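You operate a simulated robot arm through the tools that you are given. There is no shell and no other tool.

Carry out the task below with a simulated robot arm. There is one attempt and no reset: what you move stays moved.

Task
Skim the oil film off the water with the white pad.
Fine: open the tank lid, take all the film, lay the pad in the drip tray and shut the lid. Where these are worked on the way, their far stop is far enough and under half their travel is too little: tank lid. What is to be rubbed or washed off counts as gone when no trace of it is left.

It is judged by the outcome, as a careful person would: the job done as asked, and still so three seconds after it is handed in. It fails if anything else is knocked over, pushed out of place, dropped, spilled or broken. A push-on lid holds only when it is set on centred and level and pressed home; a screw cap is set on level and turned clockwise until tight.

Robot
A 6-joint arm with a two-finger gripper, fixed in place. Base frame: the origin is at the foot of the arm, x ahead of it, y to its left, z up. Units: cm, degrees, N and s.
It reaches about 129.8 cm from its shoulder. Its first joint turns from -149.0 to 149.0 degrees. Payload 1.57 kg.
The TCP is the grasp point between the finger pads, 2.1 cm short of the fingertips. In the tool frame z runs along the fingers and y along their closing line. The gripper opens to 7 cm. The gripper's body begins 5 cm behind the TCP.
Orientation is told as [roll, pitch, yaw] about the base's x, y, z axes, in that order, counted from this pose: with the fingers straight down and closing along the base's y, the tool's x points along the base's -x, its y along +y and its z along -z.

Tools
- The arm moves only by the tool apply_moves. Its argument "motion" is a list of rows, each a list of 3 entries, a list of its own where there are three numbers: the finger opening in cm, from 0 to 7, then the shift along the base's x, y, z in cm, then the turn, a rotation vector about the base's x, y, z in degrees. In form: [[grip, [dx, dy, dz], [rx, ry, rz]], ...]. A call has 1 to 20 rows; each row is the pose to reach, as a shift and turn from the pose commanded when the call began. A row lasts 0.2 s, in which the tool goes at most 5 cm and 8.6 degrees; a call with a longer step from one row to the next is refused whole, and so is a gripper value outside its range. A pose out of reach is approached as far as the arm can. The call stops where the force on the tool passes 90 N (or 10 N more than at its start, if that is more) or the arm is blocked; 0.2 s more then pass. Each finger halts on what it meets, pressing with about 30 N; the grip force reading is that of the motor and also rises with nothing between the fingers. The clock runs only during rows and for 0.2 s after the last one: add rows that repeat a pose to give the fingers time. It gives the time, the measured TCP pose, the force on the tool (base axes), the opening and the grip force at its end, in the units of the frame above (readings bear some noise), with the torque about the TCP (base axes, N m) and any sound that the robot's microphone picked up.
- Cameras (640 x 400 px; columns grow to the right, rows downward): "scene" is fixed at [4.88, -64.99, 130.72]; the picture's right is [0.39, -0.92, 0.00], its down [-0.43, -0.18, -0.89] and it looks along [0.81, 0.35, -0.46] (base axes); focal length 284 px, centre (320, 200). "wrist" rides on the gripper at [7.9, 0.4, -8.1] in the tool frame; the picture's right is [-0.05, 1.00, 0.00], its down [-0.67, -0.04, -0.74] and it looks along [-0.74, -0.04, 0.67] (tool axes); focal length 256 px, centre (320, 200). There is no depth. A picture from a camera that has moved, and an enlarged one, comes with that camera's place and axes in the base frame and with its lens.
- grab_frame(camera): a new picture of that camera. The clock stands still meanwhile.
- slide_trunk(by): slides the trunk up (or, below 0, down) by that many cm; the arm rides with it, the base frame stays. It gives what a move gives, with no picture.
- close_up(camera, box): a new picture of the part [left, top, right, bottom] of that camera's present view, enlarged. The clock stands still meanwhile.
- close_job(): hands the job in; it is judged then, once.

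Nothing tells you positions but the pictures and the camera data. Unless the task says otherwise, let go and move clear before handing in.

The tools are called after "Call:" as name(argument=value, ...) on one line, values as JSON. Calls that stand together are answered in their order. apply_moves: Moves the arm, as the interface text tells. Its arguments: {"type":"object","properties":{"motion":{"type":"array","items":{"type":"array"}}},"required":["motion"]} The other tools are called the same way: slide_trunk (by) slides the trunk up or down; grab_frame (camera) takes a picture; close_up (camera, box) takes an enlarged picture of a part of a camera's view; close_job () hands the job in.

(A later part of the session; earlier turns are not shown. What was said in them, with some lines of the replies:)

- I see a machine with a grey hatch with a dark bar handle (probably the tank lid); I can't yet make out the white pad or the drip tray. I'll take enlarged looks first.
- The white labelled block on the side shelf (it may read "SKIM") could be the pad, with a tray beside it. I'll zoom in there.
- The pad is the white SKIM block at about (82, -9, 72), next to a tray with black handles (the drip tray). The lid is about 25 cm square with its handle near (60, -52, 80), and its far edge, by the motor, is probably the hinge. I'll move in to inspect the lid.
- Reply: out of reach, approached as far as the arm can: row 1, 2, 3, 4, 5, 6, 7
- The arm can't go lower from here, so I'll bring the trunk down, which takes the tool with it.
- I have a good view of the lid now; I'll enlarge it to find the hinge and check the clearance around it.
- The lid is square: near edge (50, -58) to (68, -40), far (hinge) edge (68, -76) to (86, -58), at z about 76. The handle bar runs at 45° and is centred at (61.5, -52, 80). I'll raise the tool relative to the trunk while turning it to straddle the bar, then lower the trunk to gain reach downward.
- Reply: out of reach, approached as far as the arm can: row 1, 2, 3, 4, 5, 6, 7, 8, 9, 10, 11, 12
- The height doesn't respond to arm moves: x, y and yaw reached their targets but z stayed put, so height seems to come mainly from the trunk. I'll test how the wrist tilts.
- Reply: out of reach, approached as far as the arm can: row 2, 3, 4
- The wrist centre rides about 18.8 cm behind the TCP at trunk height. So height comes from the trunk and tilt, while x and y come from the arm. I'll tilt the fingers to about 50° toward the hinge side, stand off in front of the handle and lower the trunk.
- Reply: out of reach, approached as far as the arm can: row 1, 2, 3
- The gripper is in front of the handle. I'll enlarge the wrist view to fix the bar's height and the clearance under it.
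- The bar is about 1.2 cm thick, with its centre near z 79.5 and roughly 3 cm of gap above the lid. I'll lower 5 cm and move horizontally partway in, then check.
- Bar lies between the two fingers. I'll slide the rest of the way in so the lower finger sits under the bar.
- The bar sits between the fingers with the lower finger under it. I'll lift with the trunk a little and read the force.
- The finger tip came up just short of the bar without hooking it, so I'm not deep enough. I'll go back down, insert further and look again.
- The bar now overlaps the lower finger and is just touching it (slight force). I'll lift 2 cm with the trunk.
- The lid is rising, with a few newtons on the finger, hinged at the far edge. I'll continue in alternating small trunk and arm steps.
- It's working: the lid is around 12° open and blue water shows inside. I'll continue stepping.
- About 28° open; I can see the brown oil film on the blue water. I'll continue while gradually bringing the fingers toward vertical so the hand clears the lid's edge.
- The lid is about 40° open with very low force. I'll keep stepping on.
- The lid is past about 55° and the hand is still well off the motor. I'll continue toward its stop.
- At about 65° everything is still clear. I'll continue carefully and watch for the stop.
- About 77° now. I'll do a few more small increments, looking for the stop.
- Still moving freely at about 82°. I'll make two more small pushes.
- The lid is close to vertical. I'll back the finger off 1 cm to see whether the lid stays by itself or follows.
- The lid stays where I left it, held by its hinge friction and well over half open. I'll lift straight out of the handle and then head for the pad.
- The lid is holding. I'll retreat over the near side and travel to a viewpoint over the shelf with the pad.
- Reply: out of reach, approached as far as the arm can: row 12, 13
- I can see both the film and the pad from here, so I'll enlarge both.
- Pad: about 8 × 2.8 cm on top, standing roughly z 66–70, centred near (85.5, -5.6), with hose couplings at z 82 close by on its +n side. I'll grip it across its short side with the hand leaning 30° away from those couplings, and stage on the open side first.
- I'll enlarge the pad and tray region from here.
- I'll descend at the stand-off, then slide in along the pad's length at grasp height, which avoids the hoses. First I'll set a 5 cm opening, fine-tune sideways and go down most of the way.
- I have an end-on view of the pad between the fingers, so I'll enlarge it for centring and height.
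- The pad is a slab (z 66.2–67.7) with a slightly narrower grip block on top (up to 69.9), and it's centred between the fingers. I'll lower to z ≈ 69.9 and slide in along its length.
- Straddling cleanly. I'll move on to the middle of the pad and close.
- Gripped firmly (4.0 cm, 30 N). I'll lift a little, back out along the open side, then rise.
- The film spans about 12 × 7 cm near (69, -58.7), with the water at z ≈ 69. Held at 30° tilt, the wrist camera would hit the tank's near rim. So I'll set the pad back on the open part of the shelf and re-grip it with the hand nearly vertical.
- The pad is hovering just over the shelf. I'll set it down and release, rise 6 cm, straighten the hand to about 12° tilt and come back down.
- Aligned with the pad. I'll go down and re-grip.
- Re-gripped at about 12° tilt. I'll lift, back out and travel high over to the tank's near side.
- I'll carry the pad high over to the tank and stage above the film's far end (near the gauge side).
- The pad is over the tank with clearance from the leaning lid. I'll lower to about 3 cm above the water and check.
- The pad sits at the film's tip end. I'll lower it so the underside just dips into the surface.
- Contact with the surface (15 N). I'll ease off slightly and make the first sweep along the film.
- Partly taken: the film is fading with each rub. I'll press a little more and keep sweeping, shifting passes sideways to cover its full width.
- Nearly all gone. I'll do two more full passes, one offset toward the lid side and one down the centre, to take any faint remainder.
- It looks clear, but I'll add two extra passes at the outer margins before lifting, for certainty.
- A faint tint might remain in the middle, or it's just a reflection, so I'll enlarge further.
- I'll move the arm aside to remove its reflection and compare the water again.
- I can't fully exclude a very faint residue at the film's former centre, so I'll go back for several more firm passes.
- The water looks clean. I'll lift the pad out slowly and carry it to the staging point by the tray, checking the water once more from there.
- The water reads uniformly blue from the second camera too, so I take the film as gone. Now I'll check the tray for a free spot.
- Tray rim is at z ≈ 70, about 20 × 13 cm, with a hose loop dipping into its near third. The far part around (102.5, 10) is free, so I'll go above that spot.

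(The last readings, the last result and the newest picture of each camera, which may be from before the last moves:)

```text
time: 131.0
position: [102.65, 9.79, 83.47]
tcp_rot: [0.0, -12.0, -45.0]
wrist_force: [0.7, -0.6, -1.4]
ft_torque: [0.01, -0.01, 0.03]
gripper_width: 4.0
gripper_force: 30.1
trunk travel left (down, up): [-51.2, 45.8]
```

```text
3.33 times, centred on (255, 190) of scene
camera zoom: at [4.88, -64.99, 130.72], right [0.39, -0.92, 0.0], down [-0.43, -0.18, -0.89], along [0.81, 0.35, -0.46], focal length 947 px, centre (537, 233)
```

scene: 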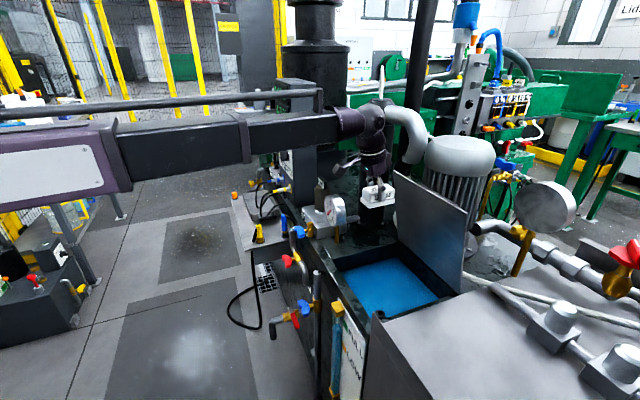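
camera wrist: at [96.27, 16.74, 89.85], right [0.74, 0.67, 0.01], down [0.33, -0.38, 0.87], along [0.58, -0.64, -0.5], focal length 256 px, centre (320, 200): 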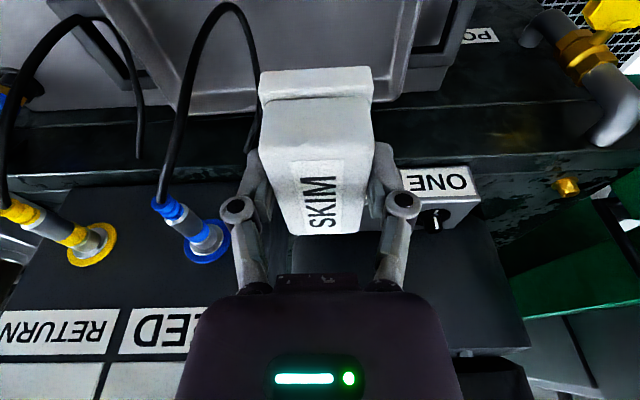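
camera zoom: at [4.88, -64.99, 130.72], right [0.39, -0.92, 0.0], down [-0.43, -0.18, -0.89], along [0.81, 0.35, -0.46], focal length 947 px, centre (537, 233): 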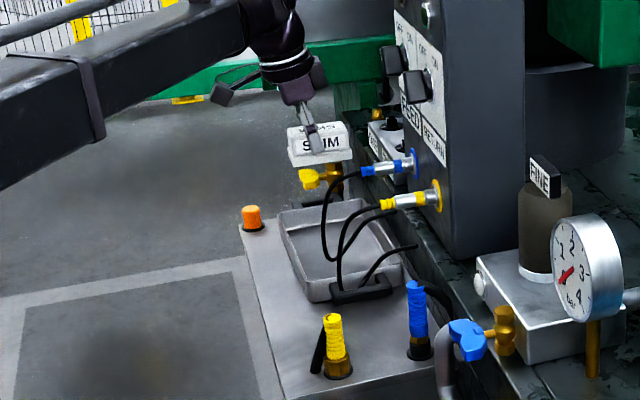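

The spot is clear of the hoses. I'll descend toward the tray floor.

Call:
slide_trunk(by=-10.5)

Call:
grab_frame(camera="wrist")

Call:
close_up(camera="scene", box=[220, 150, 310, 240])

```text
time: 132.3
position: [102.53, 9.76, 73.0]
tcp_rot: [0.1, -12.1, -45.0]
wrist_force: [0.4, 0.2, -0.6]
ft_torque: [-0.02, -0.02, 0.0]
gripper_width: 4.03
gripper_force: 30.0
trunk travel left (down, up): [-40.7, 56.3]
```

```text
taken
camera wrist: at [96.26, 16.75, 79.35], right [0.74, 0.67, 0.01], down [0.33, -0.38, 0.87], along [0.58, -0.64, -0.5], focal length 256 px, centre (320, 200)
```

wrist: 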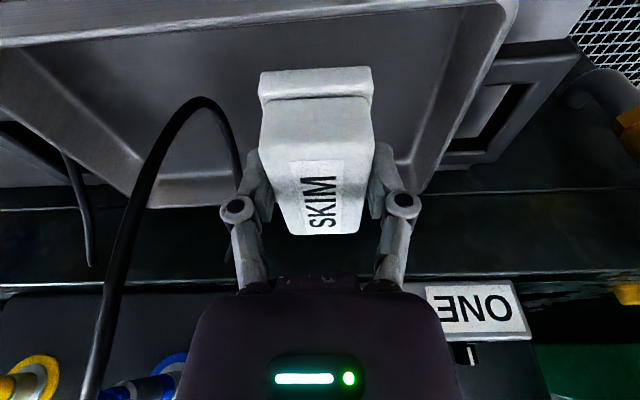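

```text
4.44 times, centred on (265, 195) of scene
camera zoom: at [4.88, -64.99, 130.72], right [0.39, -0.92, 0.0], down [-0.43, -0.18, -0.89], along [0.81, 0.35, -0.46], focal length 1262 px, centre (564, 222)
```

zoom: 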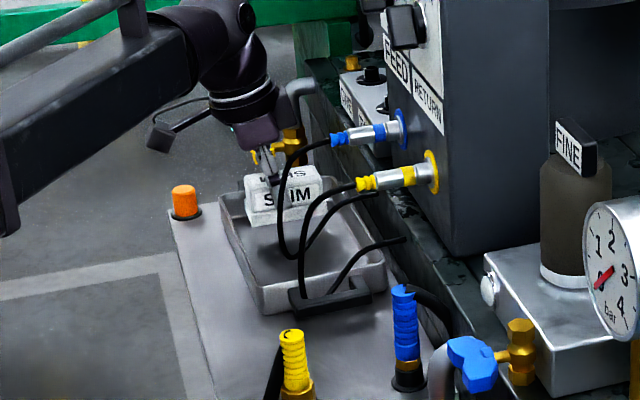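

Positioned inside the tray. I'll go down in small steps until it touches.

Call:
slide_trunk(by=-1.8)

Call:
slide_trunk(by=-0.5)

Call:
close_up(camera="scene", box=[225, 160, 295, 230])

Call:
grab_frame(camera="wrist")

```text
time: 133.0
position: [102.71, 9.79, 71.2]
tcp_rot: [0.0, -12.0, -44.9]
wrist_force: [-0.1, 0.3, -0.6]
ft_torque: [0.01, 0.0, 0.01]
gripper_width: 4.02
gripper_force: 30.3
trunk travel left (down, up): [-38.9, 58.1]
```

```text
time: 133.5
position: [102.58, 9.68, 70.7]
tcp_rot: [0.0, -12.0, -45.0]
wrist_force: [-0.7, -0.1, -0.3]
ft_torque: [0.04, 0.01, -0.01]
gripper_width: 4.01
gripper_force: 30.2
trunk travel left (down, up): [-38.4, 58.6]
```

```text
5.71 times, centred on (260, 195) of scene
camera zoom: at [4.88, -64.99, 130.72], right [0.39, -0.92, 0.0], down [-0.43, -0.18, -0.89], along [0.81, 0.35, -0.46], focal length 1623 px, centre (663, 229)
```

zoom: 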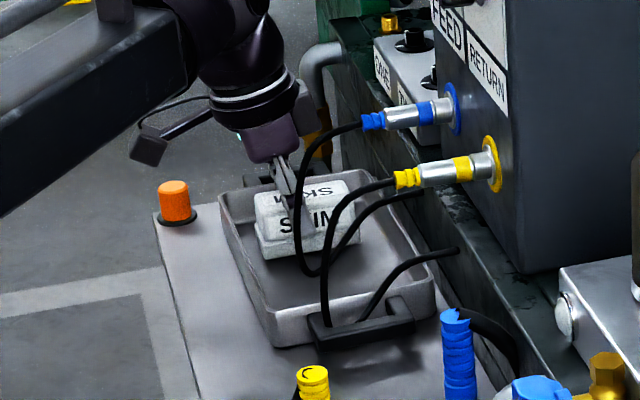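

```text
taken
camera wrist: at [96.27, 16.75, 77.04], right [0.74, 0.67, 0.01], down [0.33, -0.38, 0.87], along [0.58, -0.64, -0.5], focal length 256 px, centre (320, 200)
```

wrist: 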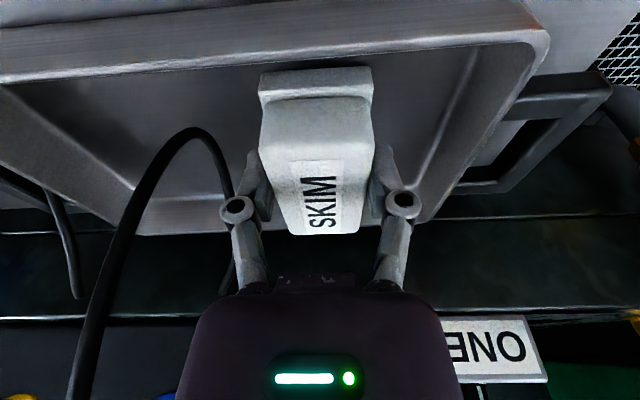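

Call:
slide_trunk(by=-0.3)

Call:
slide_trunk(by=-0.2)

Call:
slide_trunk(by=-0.2)

```text
time: 134.0
position: [102.64, 9.65, 70.29]
tcp_rot: [0.0, -12.0, -45.0]
wrist_force: [-0.3, 0.0, 0.0]
ft_torque: [-0.03, 0.01, -0.02]
gripper_width: 4.01
gripper_force: 30.2
trunk travel left (down, up): [-38.1, 58.9]
```

```text
time: 134.6
position: [102.71, 9.79, 70.1]
tcp_rot: [-0.1, -11.9, -45.0]
wrist_force: [0.1, 0.0, -0.5]
ft_torque: [0.02, 0.01, -0.01]
gripper_width: 4.02
gripper_force: 29.3
trunk travel left (down, up): [-37.9, 59.1]
```

```text
time: 135.1
position: [102.62, 9.67, 70.02]
tcp_rot: [0.1, -12.1, -45.0]
wrist_force: [-0.8, -0.1, -0.8]
ft_torque: [0.01, -0.02, 0.01]
gripper_width: 4.03
gripper_force: 30.3
trunk travel left (down, up): [-37.7, 59.3]
```

Call:
slide_trunk(by=-0.15)

Call:
slide_trunk(by=-0.15)

Call:
close_up(camera="wrist", box=[200, 30, 460, 260])

```text
time: 135.6
position: [102.7, 9.7, 69.88]
tcp_rot: [0.2, -12.1, -45.1]
wrist_force: [3.3, 0.6, 11.7]
ft_torque: [0.0, -0.02, 0.01]
gripper_width: 3.99
gripper_force: 29.9
trunk travel left (down, up): [-37.5, 59.5]
```

```text
time: 136.1
position: [102.61, 9.69, 69.88]
tcp_rot: [0.1, -12.0, -45.1]
wrist_force: [8.3, 1.2, 19.5]
ft_torque: [-0.08, -0.22, 0.02]
gripper_width: 4.03
gripper_force: 30.3
trunk travel left (down, up): [-37.4, 59.6]
```

```text
1.74 times, centred on (330, 145) of wrist
camera zoom: at [96.2, 16.75, 76.22], right [0.74, 0.67, 0.01], down [0.32, -0.38, 0.87], along [0.59, -0.64, -0.5], focal length 445 px, centre (303, 296)
```

zoom: 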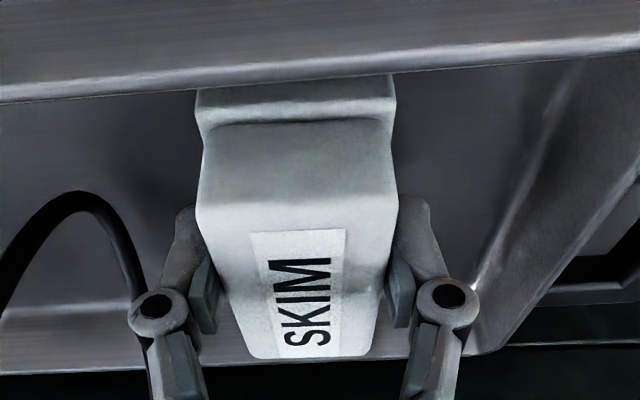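

Contact with the tray floor. I'll ease off slightly and release.

Call:
slide_trunk(by=0.15)

Call:
apply_moves(motion=[[4.2, [0, 0, 0], [0, 0, 0]], [4.6, [0, 0, 0], [0, 0, 0]], [5.0, [0, 0, 0], [0, 0, 0]], [5.2, [0, 0, 0], [0, 0, 0]], [5.2, [0, 0, 0], [0, 0, 0]]])

Call:
close_up(camera="wrist", box=[200, 30, 460, 260])

Call:
close_up(camera="scene", box=[225, 160, 295, 230])

```text
time: 136.6
position: [102.52, 9.69, 69.86]
tcp_rot: [0.0, -12.0, -45.1]
wrist_force: [1.6, 1.2, 6.7]
ft_torque: [-0.2, -0.37, 0.1]
gripper_width: 4.02
gripper_force: 29.5
trunk travel left (down, up): [-37.5, 59.5]
```

```text
time: 137.8
position: [102.6, 9.82, 69.88]
tcp_rot: [0.0, -12.0, -44.9]
wrist_force: [-1.0, 0.1, 0.6]
ft_torque: [-0.02, -0.03, 0.0]
gripper_width: 5.19
gripper_force: 0.0
trunk travel left (down, up): [-37.5, 59.5]
```

```text
1.74 times, centred on (330, 145) of wrist
camera zoom: at [96.27, 16.75, 76.19], right [0.74, 0.67, 0.01], down [0.33, -0.38, 0.87], along [0.58, -0.64, -0.5], focal length 445 px, centre (303, 296)
```

zoom: 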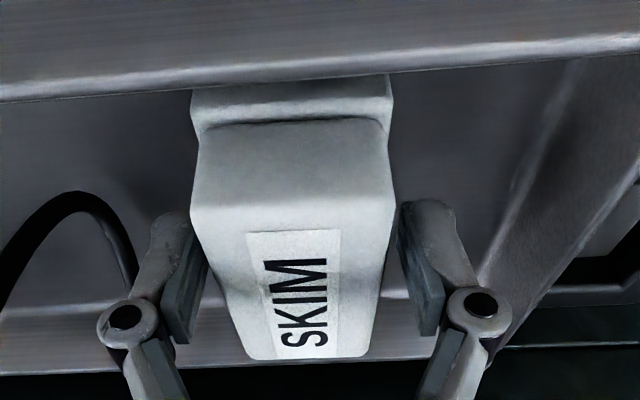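

```text
5.71 times, centred on (260, 195) of scene
camera zoom: at [4.88, -64.99, 130.72], right [0.39, -0.92, 0.0], down [-0.43, -0.18, -0.89], along [0.81, 0.35, -0.46], focal length 1623 px, centre (663, 229)
```

zoom: 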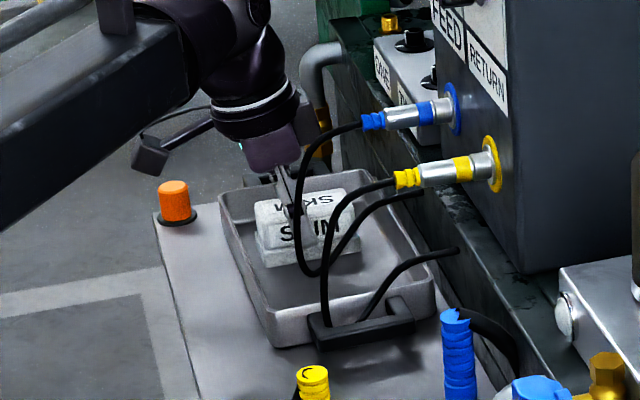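

The pad rests flat in the tray and is released. I'll rise straight up and check it.

Call:
slide_trunk(by=5)

Call:
slide_trunk(by=24)

Call:
close_up(camera="scene", box=[225, 160, 295, 230])

Call:
grab_frame(camera="wrist")

```text
time: 138.7
position: [102.61, 9.74, 74.77]
tcp_rot: [-0.1, -12.0, -44.9]
wrist_force: [-0.2, -0.8, 0.2]
ft_torque: [0.01, 0.0, -0.05]
gripper_width: 5.21
gripper_force: 0.0
trunk travel left (down, up): [-42.5, 54.5]
```

```text
time: 141.2
position: [102.65, 9.71, 98.8]
tcp_rot: [0.0, -12.0, -45.0]
wrist_force: [-0.4, 1.0, 0.4]
ft_torque: [-0.03, 0.0, -0.01]
gripper_width: 5.21
gripper_force: 0.1
trunk travel left (down, up): [-66.5, 30.5]
```

```text
5.71 times, centred on (260, 195) of scene
camera zoom: at [4.88, -64.99, 130.72], right [0.39, -0.92, 0.0], down [-0.43, -0.18, -0.89], along [0.81, 0.35, -0.46], focal length 1623 px, centre (663, 229)
```

zoom: 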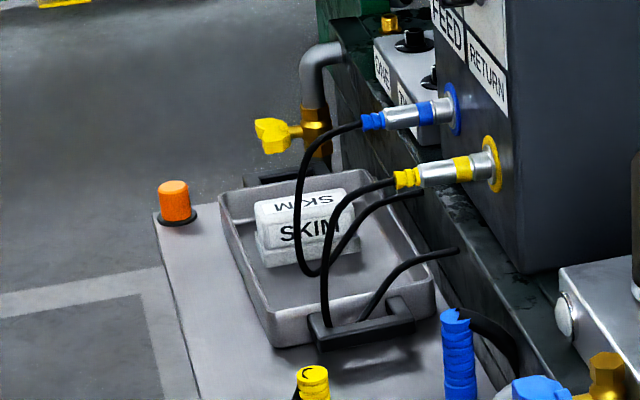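

```text
taken
camera wrist: at [96.27, 16.75, 105.18], right [0.74, 0.67, 0.01], down [0.33, -0.38, 0.87], along [0.58, -0.64, -0.5], focal length 256 px, centre (320, 200)
```

wrist: 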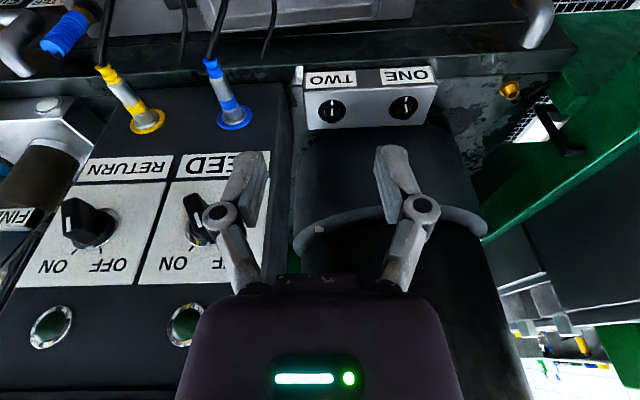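

The pad lies flat in the tray and the hoses are undisturbed. Now for the lid: I'll come back, straighten the hand, turn it so I see the handle bar end-on, close the fingers and go in from above behind the bar to push it shut.

Call:
apply_moves(motion=[[5.2, [-4.4, -1, 0], [0, 0, 0]], [5.2, [-8.8, -2, 0], [0, 0, 0]], [5.2, [-13.2, -3.2, 0], [0, 0, 0]], [5.2, [-17.6, -4.4, 0], [0, 0, 0]], [5.2, [-22, -6, 0], [0, 0, 0]], [5.2, [-26, -8, 0], [0, 0, 0]], [5.2, [-30, -11, 0], [0, 0, 0]], [5.2, [-33.5, -14, 0], [0, 0, 0]], [5.2, [-36.5, -18, 0], [0, 0, 0]], [5.2, [-39, -22, 0], [0, 0, 0]], [5.2, [-41, -26, 0], [0, 0, 0]], [5.2, [-42, -30.5, 0], [0, 0, 0]], [5.2, [-43, -35, 0], [0, 0, 0]], [5.2, [-43, -39.5, 0], [0, 0, 0]]])

Call:
apply_moves(motion=[[5.2, [0, 0, -0.25], [4.25, 4.25, 0]], [2, [0, 0, -0.4], [8.5, 8.5, 0]], [0, [0, 0, -0.4], [8.5, 8.5, 0]], [0, [0, 0, -0.4], [8.5, 8.5, 0]]])

Call:
apply_moves(motion=[[0, [0, 0, 0], [0, 0, 8]], [0, [0, 0, 0], [0, 0, 16]], [0, [0, 0, 0], [0, 0, 24]], [0, [0, 0, 0], [0, 0, 32]], [0, [0, 0, 0], [0, 0, 40]], [0, [0, 0, 0], [0, 0, 48]], [0, [0, 0, 0], [0, 0, 56]], [0, [0, 0, 0], [0, 0, 64]], [0, [0, 0, 0], [0, 0, 72]], [0, [0, 0, 0], [0, 0, 80]], [0, [0, 0, 0], [0, 0, 88]], [0, [0, 0, 0], [0, 0, 90]]])

Call:
slide_trunk(by=15)

Call:
grab_frame(camera="scene")

Call:
grab_frame(camera="wrist")

```text
time: 144.2
position: [59.62, -29.99, 98.78]
tcp_rot: [0.0, -12.0, -45.0]
wrist_force: [1.3, 0.4, 0.8]
ft_torque: [0.01, 0.0, 0.0]
gripper_width: 5.2
gripper_force: 0.0
trunk travel left (down, up): [-66.5, 30.5]
```

```text
time: 145.2
position: [59.6, -29.72, 98.32]
tcp_rot: [0.0, 0.1, -44.9]
wrist_force: [-0.3, -0.2, -0.4]
ft_torque: [0.0, 0.01, 0.0]
gripper_width: 0.0
gripper_force: 28.5
trunk travel left (down, up): [-66.5, 30.5]
```

```text
time: 147.8
position: [59.6, -29.73, 98.35]
tcp_rot: [0.0, 0.0, 45.0]
wrist_force: [-0.6, -0.6, -0.1]
ft_torque: [-0.01, 0.0, 0.02]
gripper_width: 0.01
gripper_force: 28.7
trunk travel left (down, up): [-66.5, 30.5]
```

```text
time: 149.6
position: [59.55, -29.77, 113.34]
tcp_rot: [0.0, -0.1, 45.0]
wrist_force: [-0.1, 0.4, -0.6]
ft_torque: [-0.03, 0.01, -0.02]
gripper_width: 0.0
gripper_force: 28.6
trunk travel left (down, up): [-81.5, 15.5]
```

```text
taken
```

scene: 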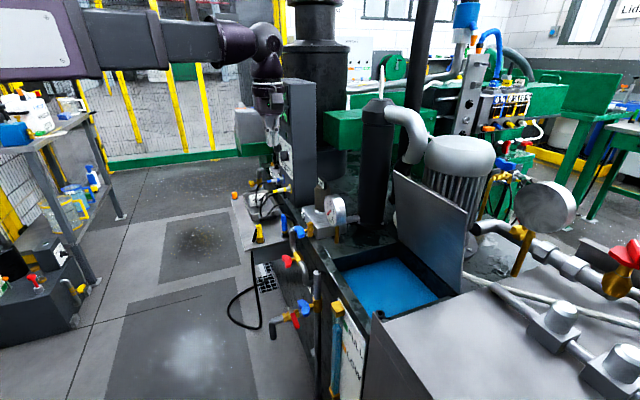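

```text
taken
camera wrist: at [53.69, -35.01, 121.62], right [-0.67, 0.74, 0.0], down [0.5, 0.45, 0.74], along [0.55, 0.5, -0.67], focal length 256 px, centre (320, 200)
```

wrist: 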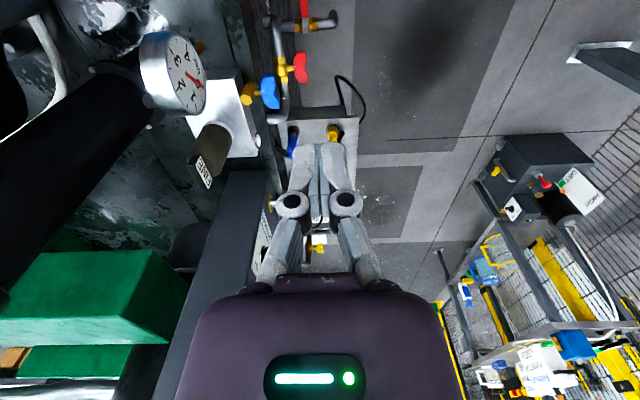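

I'll move over the lid's top, well above it, to just behind the handle bar.

Call:
apply_moves(motion=[[0, [1.7, -4.2, 0], [0, 0, 0]], [0, [3.4, -8.4, 0], [0, 0, 0]], [0, [5.1, -12.6, 0], [0, 0, 0]], [0, [6.8, -16.8, 0], [0, 0, 0]], [0, [8.6, -21, 0], [0, 0, 0]], [0, [10.4, -25.2, 0], [0, 0, 0]], [0, [12.2, -29.4, 0], [0, 0, 0]], [0, [13.9, -33.6, 0], [0, 0, 0]], [0, [15.6, -37.6, 0], [0, 0, 0]], [0, [17.3, -41.4, 0], [0, 0, 0]], [0, [17.3, -41.4, 0], [0, 0, 0]]])

Call:
slide_trunk(by=-8)

Call:
grab_frame(camera="wrist")

Call:
close_up(camera="scene", box=[330, 90, 510, 270])

```text
time: 152.0
position: [76.92, -70.94, 113.48]
tcp_rot: [0.0, -0.1, 45.0]
wrist_force: [0.0, 0.9, -0.1]
ft_torque: [0.02, 0.0, 0.01]
gripper_width: 0.0
gripper_force: 29.2
trunk travel left (down, up): [-81.5, 15.5]
```

```text
time: 153.2
position: [76.93, -71.04, 105.49]
tcp_rot: [0.0, 0.0, 45.0]
wrist_force: [0.5, -0.9, 0.2]
ft_torque: [-0.02, -0.01, -0.01]
gripper_width: 0.0
gripper_force: 28.9
trunk travel left (down, up): [-73.5, 23.5]
```

```text
taken
camera wrist: at [71.08, -76.31, 113.63], right [-0.67, 0.74, 0.0], down [0.5, 0.45, 0.74], along [0.55, 0.5, -0.67], focal length 256 px, centre (320, 200)
```

wrist: 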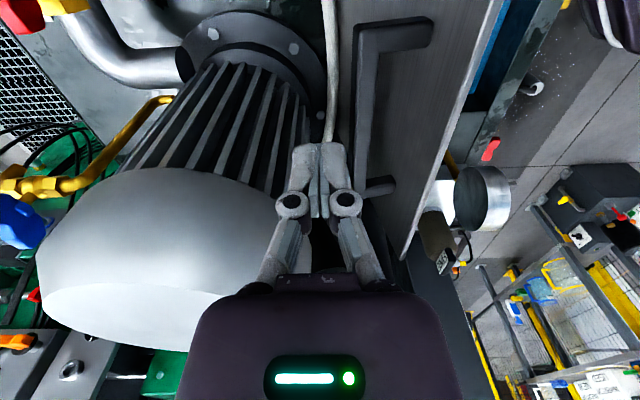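

```text
2.22 times, centred on (420, 180) of scene
camera zoom: at [4.88, -64.99, 130.72], right [0.39, -0.92, 0.0], down [-0.43, -0.18, -0.89], along [0.81, 0.35, -0.46], focal length 631 px, centre (98, 244)
```

zoom: 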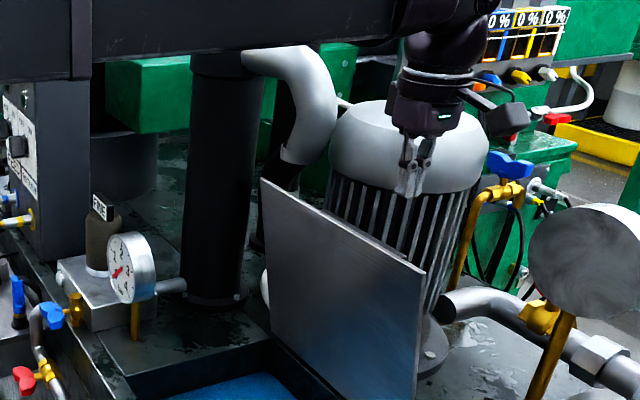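

The fingers sit between the motor and the bar. I'll shift slightly away from the motor and descend behind the bar.

Call:
apply_moves(motion=[[0, [-0.6, -0.6, 0], [0, 0, 0]], [0, [-0.6, -0.6, 0], [0, 0, 0]]])

Call:
slide_trunk(by=-7.5)

Call:
grab_frame(camera="wrist")

Call:
close_up(camera="scene", box=[330, 90, 510, 270])

```text
time: 153.8
position: [76.33, -71.59, 105.44]
tcp_rot: [0.0, 0.0, 45.0]
wrist_force: [0.4, 0.3, -0.3]
ft_torque: [-0.06, -0.03, 0.01]
gripper_width: 0.0
gripper_force: 28.5
trunk travel left (down, up): [-73.5, 23.5]
```

```text
time: 154.9
position: [76.34, -71.59, 97.87]
tcp_rot: [0.0, 0.0, 45.0]
wrist_force: [0.3, 0.0, 0.4]
ft_torque: [0.0, 0.01, 0.0]
gripper_width: 0.02
gripper_force: 28.5
trunk travel left (down, up): [-66.0, 31.0]
```

```text
taken
camera wrist: at [70.5, -76.84, 106.13], right [-0.67, 0.74, 0.0], down [0.5, 0.45, 0.74], along [0.55, 0.5, -0.67], focal length 256 px, centre (320, 200)
```

wrist: 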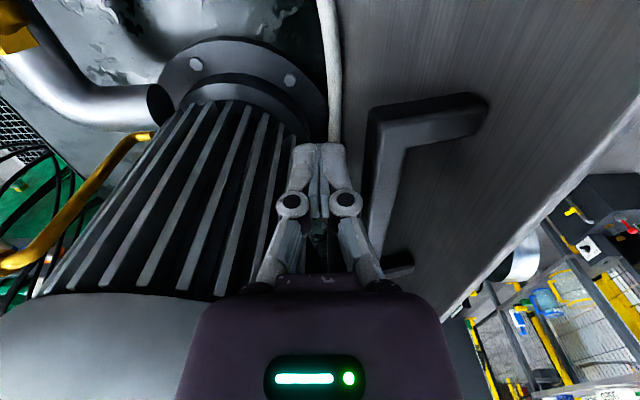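

```text
2.22 times, centred on (420, 180) of scene
camera zoom: at [4.88, -64.99, 130.72], right [0.39, -0.92, 0.0], down [-0.43, -0.18, -0.89], along [0.81, 0.35, -0.46], focal length 631 px, centre (98, 244)
```

zoom: 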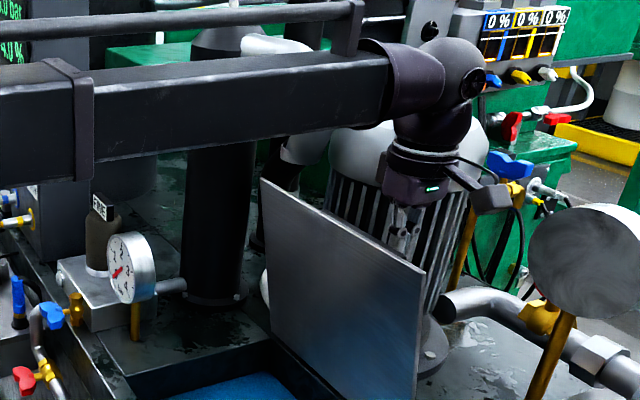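

The fingers are just behind the bar. I'll lower a touch and push gently toward the near side.

Call:
slide_trunk(by=-1)

Call:
apply_moves(motion=[[0, [-0.7, 0.7, 0], [0, 0, 0]], [0, [-1.4, 1.4, 0], [0, 0, 0]], [0, [-2.0, 2.0, 0], [0, 0, 0]], [0, [-2.6, 2.6, 0], [0, 0, 0]], [0, [-3.2, 3.2, 0], [0, 0, 0]], [0, [-3.8, 3.8, 0], [0, 0, 0]]])

Call:
grab_frame(camera="wrist")

Call:
close_up(camera="scene", box=[330, 90, 510, 270])

```text
time: 155.4
position: [76.33, -71.53, 96.98]
tcp_rot: [0.0, -0.1, 45.0]
wrist_force: [-0.4, -0.7, -0.1]
ft_torque: [0.0, 0.0, -0.01]
gripper_width: 0.0
gripper_force: 28.4
trunk travel left (down, up): [-65.0, 32.0]
```

```text
time: 156.8
position: [72.67, -67.78, 96.88]
tcp_rot: [-0.1, 0.1, 45.0]
wrist_force: [1.7, 0.1, 1.0]
ft_torque: [-0.06, 0.02, 0.0]
gripper_width: 0.0
gripper_force: 28.2
trunk travel left (down, up): [-65.0, 32.0]
```

```text
taken
camera wrist: at [66.66, -73.01, 105.12], right [-0.67, 0.74, 0.0], down [0.5, 0.45, 0.74], along [0.55, 0.5, -0.67], focal length 256 px, centre (320, 200)
```

wrist: 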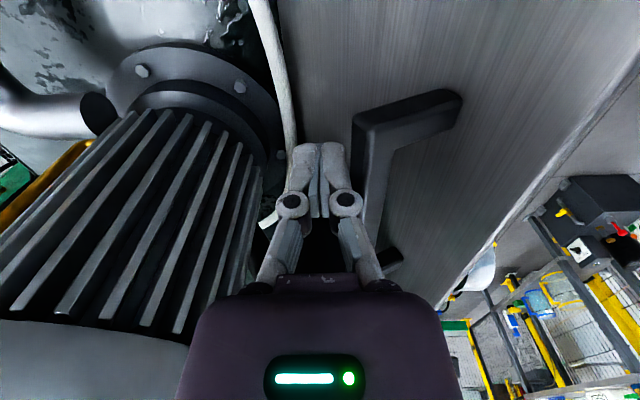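

```text
2.22 times, centred on (420, 180) of scene
camera zoom: at [4.88, -64.99, 130.72], right [0.39, -0.92, 0.0], down [-0.43, -0.18, -0.89], along [0.81, 0.35, -0.46], focal length 631 px, centre (98, 244)
```

zoom: 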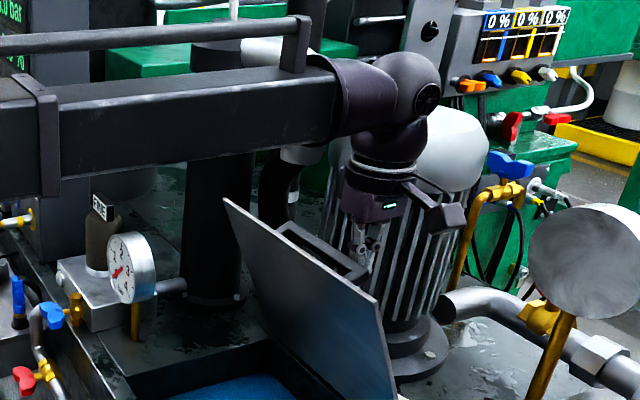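

The lid follows smoothly. I'll continue, lowering as the bar descends.

Call:
slide_trunk(by=-0.6)

Call:
apply_moves(motion=[[0, [-0.6, 0.6, 0], [0, 0, 0]], [0, [-1.2, 1.2, 0], [0, 0, 0]], [0, [-1.8, 1.8, 0], [0, 0, 0]], [0, [-2.4, 2.4, 0], [0, 0, 0]], [0, [-2.8, 2.8, 0], [0, 0, 0]]])

Call:
slide_trunk(by=-1.5)

Call:
apply_moves(motion=[[0, [-0.6, 0.6, 0], [0, 0, 0]], [0, [-1.2, 1.2, 0], [0, 0, 0]], [0, [-1.8, 1.8, 0], [0, 0, 0]], [0, [-2.3, 2.3, 0], [0, 0, 0]]])

Call:
grab_frame(camera="wrist")

Call:
close_up(camera="scene", box=[330, 110, 510, 290])

```text
time: 157.4
position: [72.59, -67.76, 96.33]
tcp_rot: [0.0, 0.0, 45.0]
wrist_force: [0.4, 0.2, 0.0]
ft_torque: [-0.03, 0.06, 0.03]
gripper_width: 0.0
gripper_force: 28.8
trunk travel left (down, up): [-64.4, 32.6]
```

```text
time: 158.6
position: [69.83, -64.77, 96.24]
tcp_rot: [0.0, -0.1, 45.0]
wrist_force: [-0.1, -0.7, -0.4]
ft_torque: [0.0, -0.03, 0.02]
gripper_width: 0.0
gripper_force: 27.8
trunk travel left (down, up): [-64.4, 32.6]
```

```text
time: 159.2
position: [69.77, -64.86, 94.74]
tcp_rot: [-0.1, 0.0, 45.0]
wrist_force: [-0.7, -0.5, 0.3]
ft_torque: [0.01, 0.04, 0.0]
gripper_width: 0.0
gripper_force: 28.1
trunk travel left (down, up): [-62.9, 34.1]
```

```text
time: 160.2
position: [67.52, -62.58, 94.82]
tcp_rot: [0.0, -0.1, 45.0]
wrist_force: [-0.5, -0.8, 0.7]
ft_torque: [-0.01, 0.01, 0.02]
gripper_width: 0.01
gripper_force: 28.8
trunk travel left (down, up): [-62.9, 34.1]
```

```text
taken
camera wrist: at [61.61, -67.9, 103.03], right [-0.67, 0.74, 0.0], down [0.5, 0.45, 0.74], along [0.55, 0.5, -0.67], focal length 256 px, centre (320, 200)
```

wrist: 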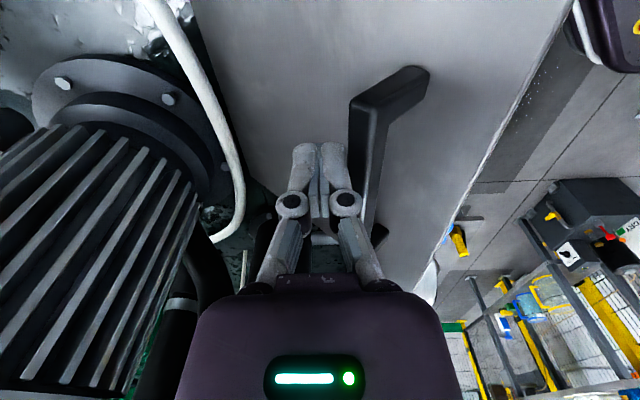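

```text
2.22 times, centred on (420, 200) of scene
camera zoom: at [4.88, -64.99, 130.72], right [0.39, -0.92, 0.0], down [-0.43, -0.18, -0.89], along [0.81, 0.35, -0.46], focal length 631 px, centre (98, 200)
```

zoom: 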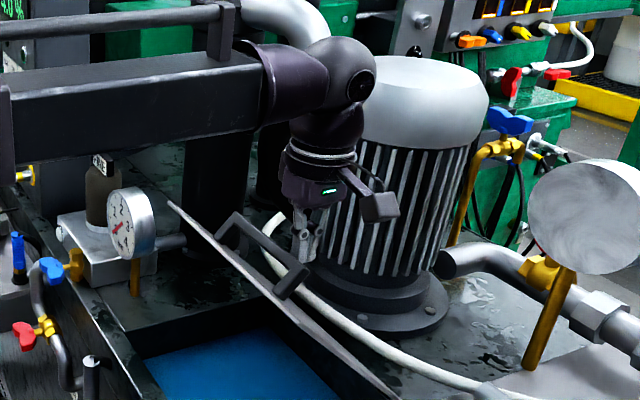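

About 45° now. I'll press down on the plate with the trunk in steps, keeping the fingertip inside the handle.

Call:
slide_trunk(by=-4)

Call:
slide_trunk(by=-2.5)

Call:
close_up(camera="scene", box=[330, 110, 510, 290])

Call:
grab_frame(camera="wrist")

```text
time: 161.1
position: [67.53, -62.59, 90.79]
tcp_rot: [0.0, 0.0, 45.0]
wrist_force: [0.4, -0.2, -0.4]
ft_torque: [-0.01, 0.0, 0.03]
gripper_width: 0.01
gripper_force: 28.2
trunk travel left (down, up): [-58.9, 38.1]
```

```text
time: 161.8
position: [67.45, -62.75, 88.38]
tcp_rot: [0.1, 0.0, 44.9]
wrist_force: [0.3, -0.3, -0.1]
ft_torque: [-0.03, -0.02, -0.03]
gripper_width: 0.0
gripper_force: 27.9
trunk travel left (down, up): [-56.4, 40.6]
```

```text
2.22 times, centred on (420, 200) of scene
camera zoom: at [4.88, -64.99, 130.72], right [0.39, -0.92, 0.0], down [-0.43, -0.18, -0.89], along [0.81, 0.35, -0.46], focal length 631 px, centre (98, 200)
```

zoom: 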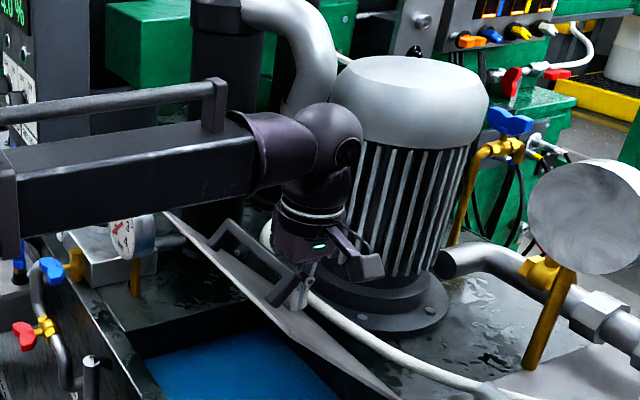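

```text
taken
camera wrist: at [61.63, -67.92, 96.52], right [-0.67, 0.74, 0.0], down [0.5, 0.45, 0.74], along [0.55, 0.5, -0.67], focal length 256 px, centre (320, 200)
```

wrist: 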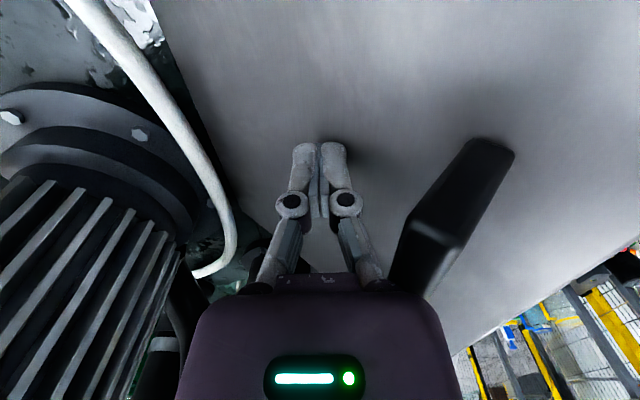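

The palm is near the bar, so I'll lean the hand toward the hinge side by 20° (square to the lid plate) before pressing further.

Call:
apply_moves(motion=[[0, [0.3, -0.3, 0.15], [4.7, 4.7, 0]], [0, [0.6, -0.6, 0.55], [9.4, 9.4, 0]], [0, [0.6, -0.6, 1.13], [14.1, 14.1, 0]], [0, [0.6, -0.6, 1.13], [14.1, 14.1, 0]]])

Call:
slide_trunk(by=-2.5)

Call:
close_up(camera="scene", box=[330, 110, 510, 290])

Call:
grab_frame(camera="wrist")

```text
time: 162.8
position: [68.1, -63.22, 89.55]
tcp_rot: [20.0, 0.0, 45.0]
wrist_force: [0.3, -0.2, -0.4]
ft_torque: [0.02, 0.0, 0.02]
gripper_width: 0.01
gripper_force: 28.5
trunk travel left (down, up): [-56.4, 40.6]
```

```text
time: 163.5
position: [68.05, -63.24, 86.94]
tcp_rot: [19.9, -0.1, 45.0]
wrist_force: [-0.4, -1.4, -0.3]
ft_torque: [0.01, 0.02, -0.01]
gripper_width: 0.03
gripper_force: 29.3
trunk travel left (down, up): [-53.9, 43.1]
```

```text
2.22 times, centred on (420, 200) of scene
camera zoom: at [4.88, -64.99, 130.72], right [0.39, -0.92, 0.0], down [-0.43, -0.18, -0.89], along [0.81, 0.35, -0.46], focal length 631 px, centre (98, 200)
```

zoom: 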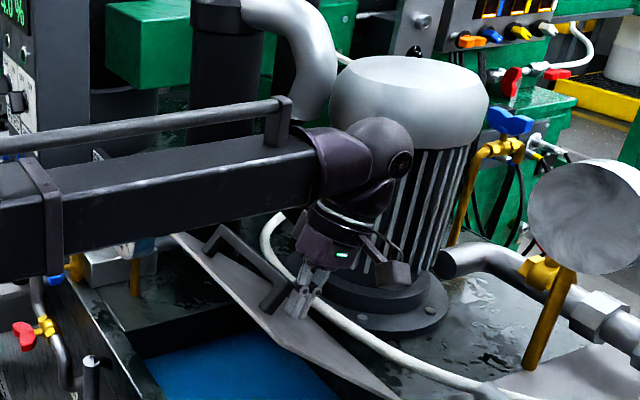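

```text
taken
camera wrist: at [64.16, -70.47, 94.8], right [-0.63, 0.7, 0.34], down [0.67, 0.27, 0.69], along [0.39, 0.66, -0.64], focal length 256 px, centre (320, 200)
```

wrist: 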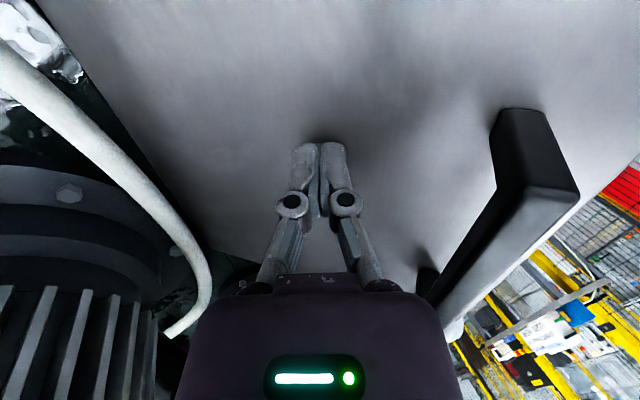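

Clearance is good. I'll continue down in steps, watching the force.

Call:
slide_trunk(by=-1.5)

Call:
slide_trunk(by=-1.5)

Call:
close_up(camera="scene", box=[330, 130, 510, 310])

Call:
grab_frame(camera="wrist")

```text
time: 164.1
position: [68.11, -63.2, 85.44]
tcp_rot: [20.0, 0.0, 44.9]
wrist_force: [0.4, 0.2, -0.3]
ft_torque: [-0.02, -0.01, 0.02]
gripper_width: 0.01
gripper_force: 28.8
trunk travel left (down, up): [-52.4, 44.6]
```

```text
time: 164.7
position: [68.0, -63.21, 83.9]
tcp_rot: [19.9, 0.1, 45.0]
wrist_force: [-0.4, -0.3, -1.1]
ft_torque: [0.01, -0.03, -0.03]
gripper_width: 0.03
gripper_force: 28.4
trunk travel left (down, up): [-50.9, 46.1]
```

```text
2.22 times, centred on (420, 220) of scene
camera zoom: at [4.88, -64.99, 130.72], right [0.39, -0.92, 0.0], down [-0.43, -0.18, -0.89], along [0.81, 0.35, -0.46], focal length 631 px, centre (98, 156)
```

zoom: 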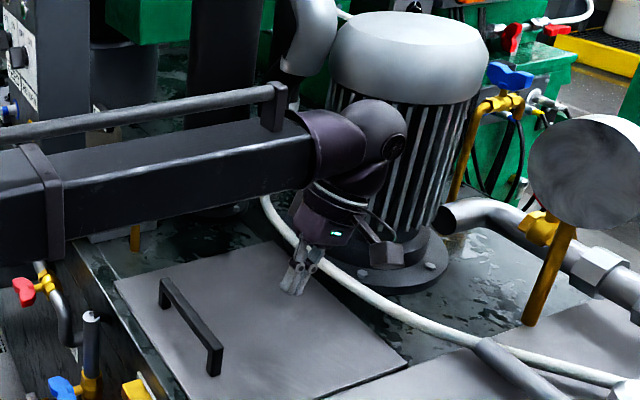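

```text
taken
camera wrist: at [64.16, -70.48, 91.8], right [-0.63, 0.7, 0.34], down [0.67, 0.27, 0.69], along [0.39, 0.66, -0.64], focal length 256 px, centre (320, 200)
```

wrist: 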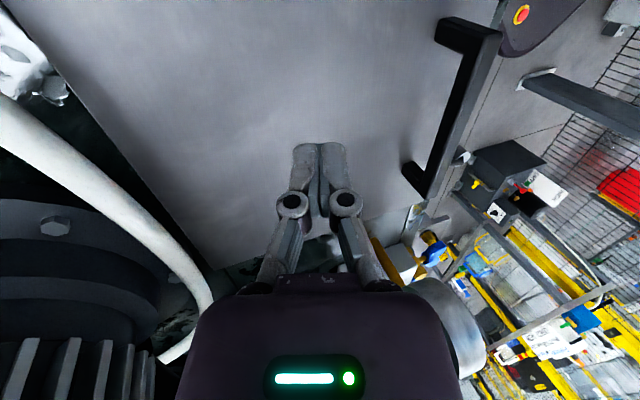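

The lid has settled shut by itself. I'll check it's fully home.

Call:
close_up(camera="scene", box=[330, 220, 450, 320])

Call:
grab_frame(camera="scene")

```text
4.00 times, centred on (390, 270) of scene
camera zoom: at [4.88, -64.99, 130.72], right [0.39, -0.92, 0.0], down [-0.43, -0.18, -0.89], along [0.81, 0.35, -0.46], focal length 1136 px, centre (40, -80)
```

zoom: 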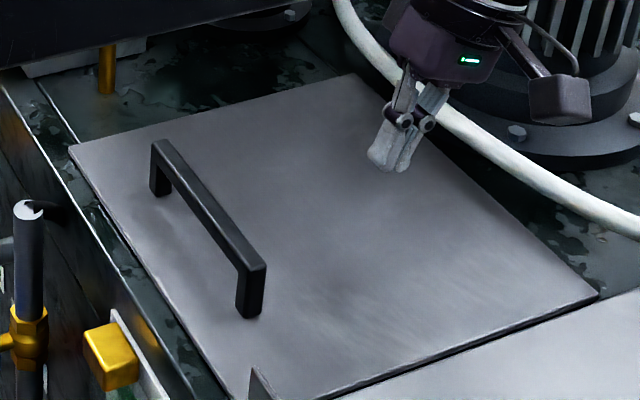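

```text
taken
```

scene: 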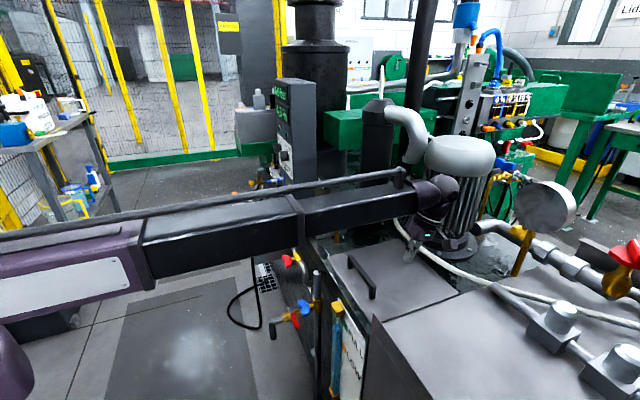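

The lid's handle and corners are back at their original pixels, so it's shut. I'll give a light confirming press near the handle.

Call:
apply_moves(motion=[[0, [-1.4, 1.4, 0], [0, 0, 0]], [0, [-2.8, 2.8, 0], [0, 0, 0]], [0, [-4.2, 4.2, 0], [0, 0, 0]]])

Call:
slide_trunk(by=-5)

Call:
slide_trunk(by=-0.5)

Call:
slide_trunk(by=-0.3)

```text
time: 165.5
position: [63.86, -59.04, 83.89]
tcp_rot: [20.0, 0.0, 45.0]
wrist_force: [-0.4, -0.4, 0.9]
ft_torque: [-0.06, 0.01, -0.02]
gripper_width: 0.0
gripper_force: 29.0
trunk travel left (down, up): [-50.9, 46.1]
```

```text
time: 166.5
position: [63.86, -59.12, 78.87]
tcp_rot: [19.9, 0.0, 45.0]
wrist_force: [-0.1, -0.9, -0.2]
ft_torque: [0.01, -0.03, -0.01]
gripper_width: 0.0
gripper_force: 28.7
trunk travel left (down, up): [-45.9, 51.1]
```

```text
time: 167.0
position: [63.91, -59.04, 78.54]
tcp_rot: [20.0, 0.0, 45.1]
wrist_force: [0.6, 0.1, 0.0]
ft_torque: [0.01, -0.02, 0.01]
gripper_width: 0.0
gripper_force: 28.3
trunk travel left (down, up): [-45.4, 51.6]
```

```text
time: 167.5
position: [64.0, -59.07, 78.07]
tcp_rot: [20.0, -0.1, 45.0]
wrist_force: [-0.1, -0.3, 0.5]
ft_torque: [0.0, -0.01, 0.01]
gripper_width: 0.0
gripper_force: 28.2
trunk travel left (down, up): [-45.1, 51.9]
```

Call:
slide_trunk(by=-0.3)

Call:
slide_trunk(by=-0.2)

Call:
close_up(camera="scene", box=[330, 220, 450, 320])

```text
time: 168.0
position: [63.91, -58.96, 77.89]
tcp_rot: [20.0, 0.0, 45.0]
wrist_force: [1.2, -0.2, 2.9]
ft_torque: [0.02, -0.01, -0.01]
gripper_width: 0.0
gripper_force: 28.5
trunk travel left (down, up): [-44.8, 52.2]
```

```text
time: 168.6
position: [63.88, -59.16, 77.75]
tcp_rot: [19.8, 0.1, 45.0]
wrist_force: [8.9, -8.9, 29.9]
ft_torque: [-0.24, -0.22, -0.02]
gripper_width: 0.0
gripper_force: 28.1
trunk travel left (down, up): [-44.6, 52.4]
```

```text
4.00 times, centred on (390, 270) of scene
camera zoom: at [4.88, -64.99, 130.72], right [0.39, -0.92, 0.0], down [-0.43, -0.18, -0.89], along [0.81, 0.35, -0.46], focal length 1136 px, centre (40, -80)
```

zoom: 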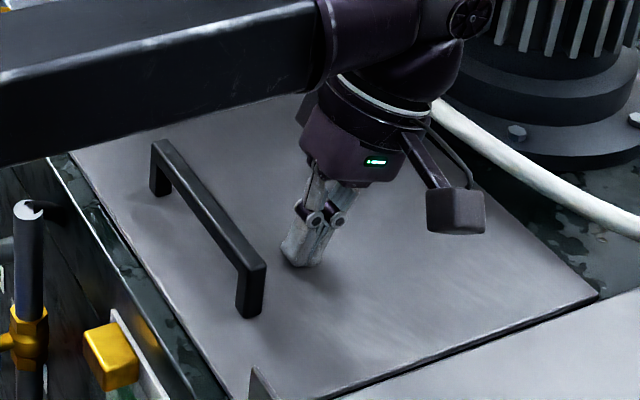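

The lid is solidly home (30 N reaction). I'll lift clear, back away and take a final look.

Call:
slide_trunk(by=4)

Call:
slide_trunk(by=28)

Call:
apply_moves(motion=[[0, [-2, 3.5, 0], [0, 0, 0]], [0, [-4, 7, 0], [0, 0, 0]], [0, [-6, 10.5, 0], [0, 0, 0]], [0, [-8, 14, 0], [0, 0, 0]], [0, [-8, 18, 0], [0, 0, 0]], [0, [-8, 18, 0], [0, 0, 0]]])

Call:
grab_frame(camera="scene")

Call:
close_up(camera="scene", box=[225, 160, 345, 250])

Call:
close_up(camera="scene", box=[310, 200, 450, 320])

```text
time: 169.4
position: [63.9, -59.24, 81.74]
tcp_rot: [20.0, 0.0, 45.0]
wrist_force: [-0.1, -0.7, 0.1]
ft_torque: [0.01, 0.02, 0.01]
gripper_width: 0.0
gripper_force: 28.7
trunk travel left (down, up): [-48.6, 48.4]
```

```text
time: 172.2
position: [63.87, -59.11, 109.6]
tcp_rot: [20.0, 0.0, 45.0]
wrist_force: [-0.1, 0.4, 1.1]
ft_torque: [-0.01, 0.0, -0.01]
gripper_width: 0.0
gripper_force: 28.3
trunk travel left (down, up): [-76.6, 20.4]
```

```text
time: 173.6
position: [56.09, -41.02, 109.55]
tcp_rot: [20.0, 0.1, 44.9]
wrist_force: [0.9, -0.2, 0.3]
ft_torque: [0.01, -0.02, 0.03]
gripper_width: 0.0
gripper_force: 28.5
trunk travel left (down, up): [-76.6, 20.4]
```

```text
taken
```

scene: 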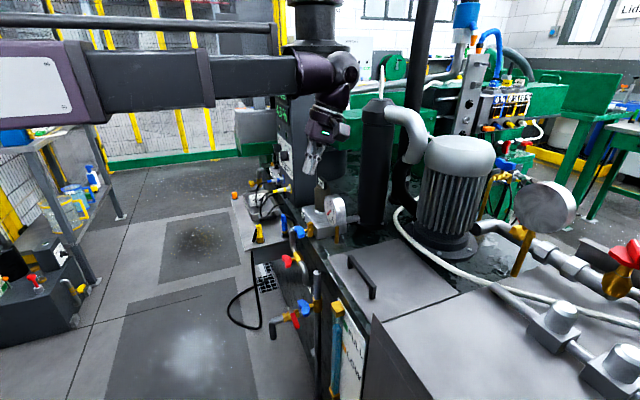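

```text
4.44 times, centred on (285, 205) of scene
camera zoom: at [4.88, -64.99, 130.72], right [0.39, -0.92, 0.0], down [-0.43, -0.18, -0.89], along [0.81, 0.35, -0.46], focal length 1262 px, centre (476, 178)
```

zoom: 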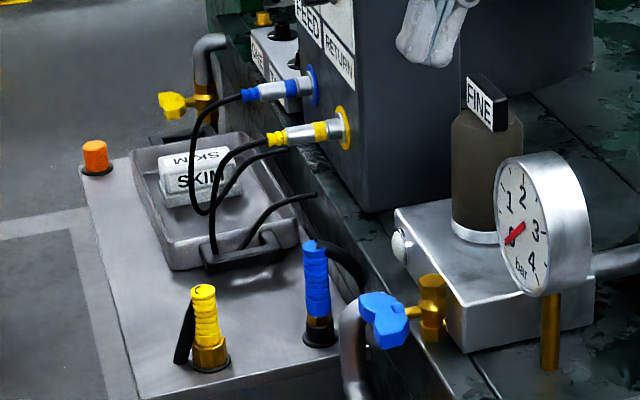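

```text
3.33 times, centred on (380, 260) of scene
camera zoom: at [4.88, -64.99, 130.72], right [0.39, -0.92, 0.0], down [-0.43, -0.18, -0.89], along [0.81, 0.35, -0.46], focal length 947 px, centre (120, 0)
```

zoom: 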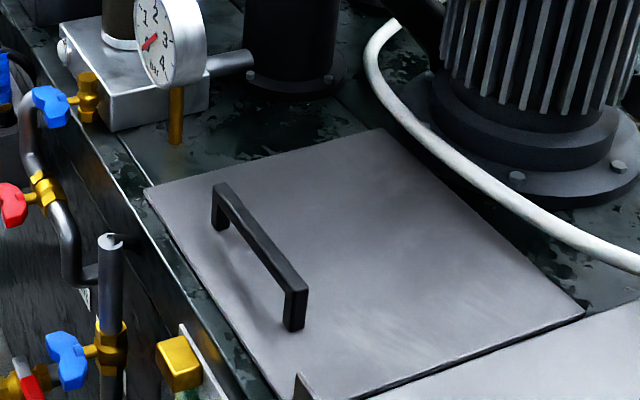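

The pad lies in the drip tray, the film is off, the lid is shut, nothing else has moved and the arm is clear. I'm handing in the job.

Call:
close_job()

```text
The job is handed in.
```

I skimmed the oil film off the water, laid the pad flat in the drip tray and shut the lid, and the job is handed in.

- **Film:** After nine rubbing passes the last pictures of the open tank showed clean water. One camera still showed a very faint dark patch where the film had been thickest. It looked the same before and after the last four passes, and the other camera showed even blue, so I took it as an image effect rather than oil.
- **Pad:** It is in the far part of the drip tray, clear of the hose loop that dips into the near part. I set it down once on the shelf partway through to grip it at a better angle.
- **Lid:** I opened it well past half, to about 80°. When I closed it I pushed it down to about 40°, and it dropped the rest of the way by itself. It then took a firm press of about 30 N, and its handle and corner are back where they were at the start.
- **Everything else:** In the final pictures nothing else looks moved, and the arm is clear of the machine.
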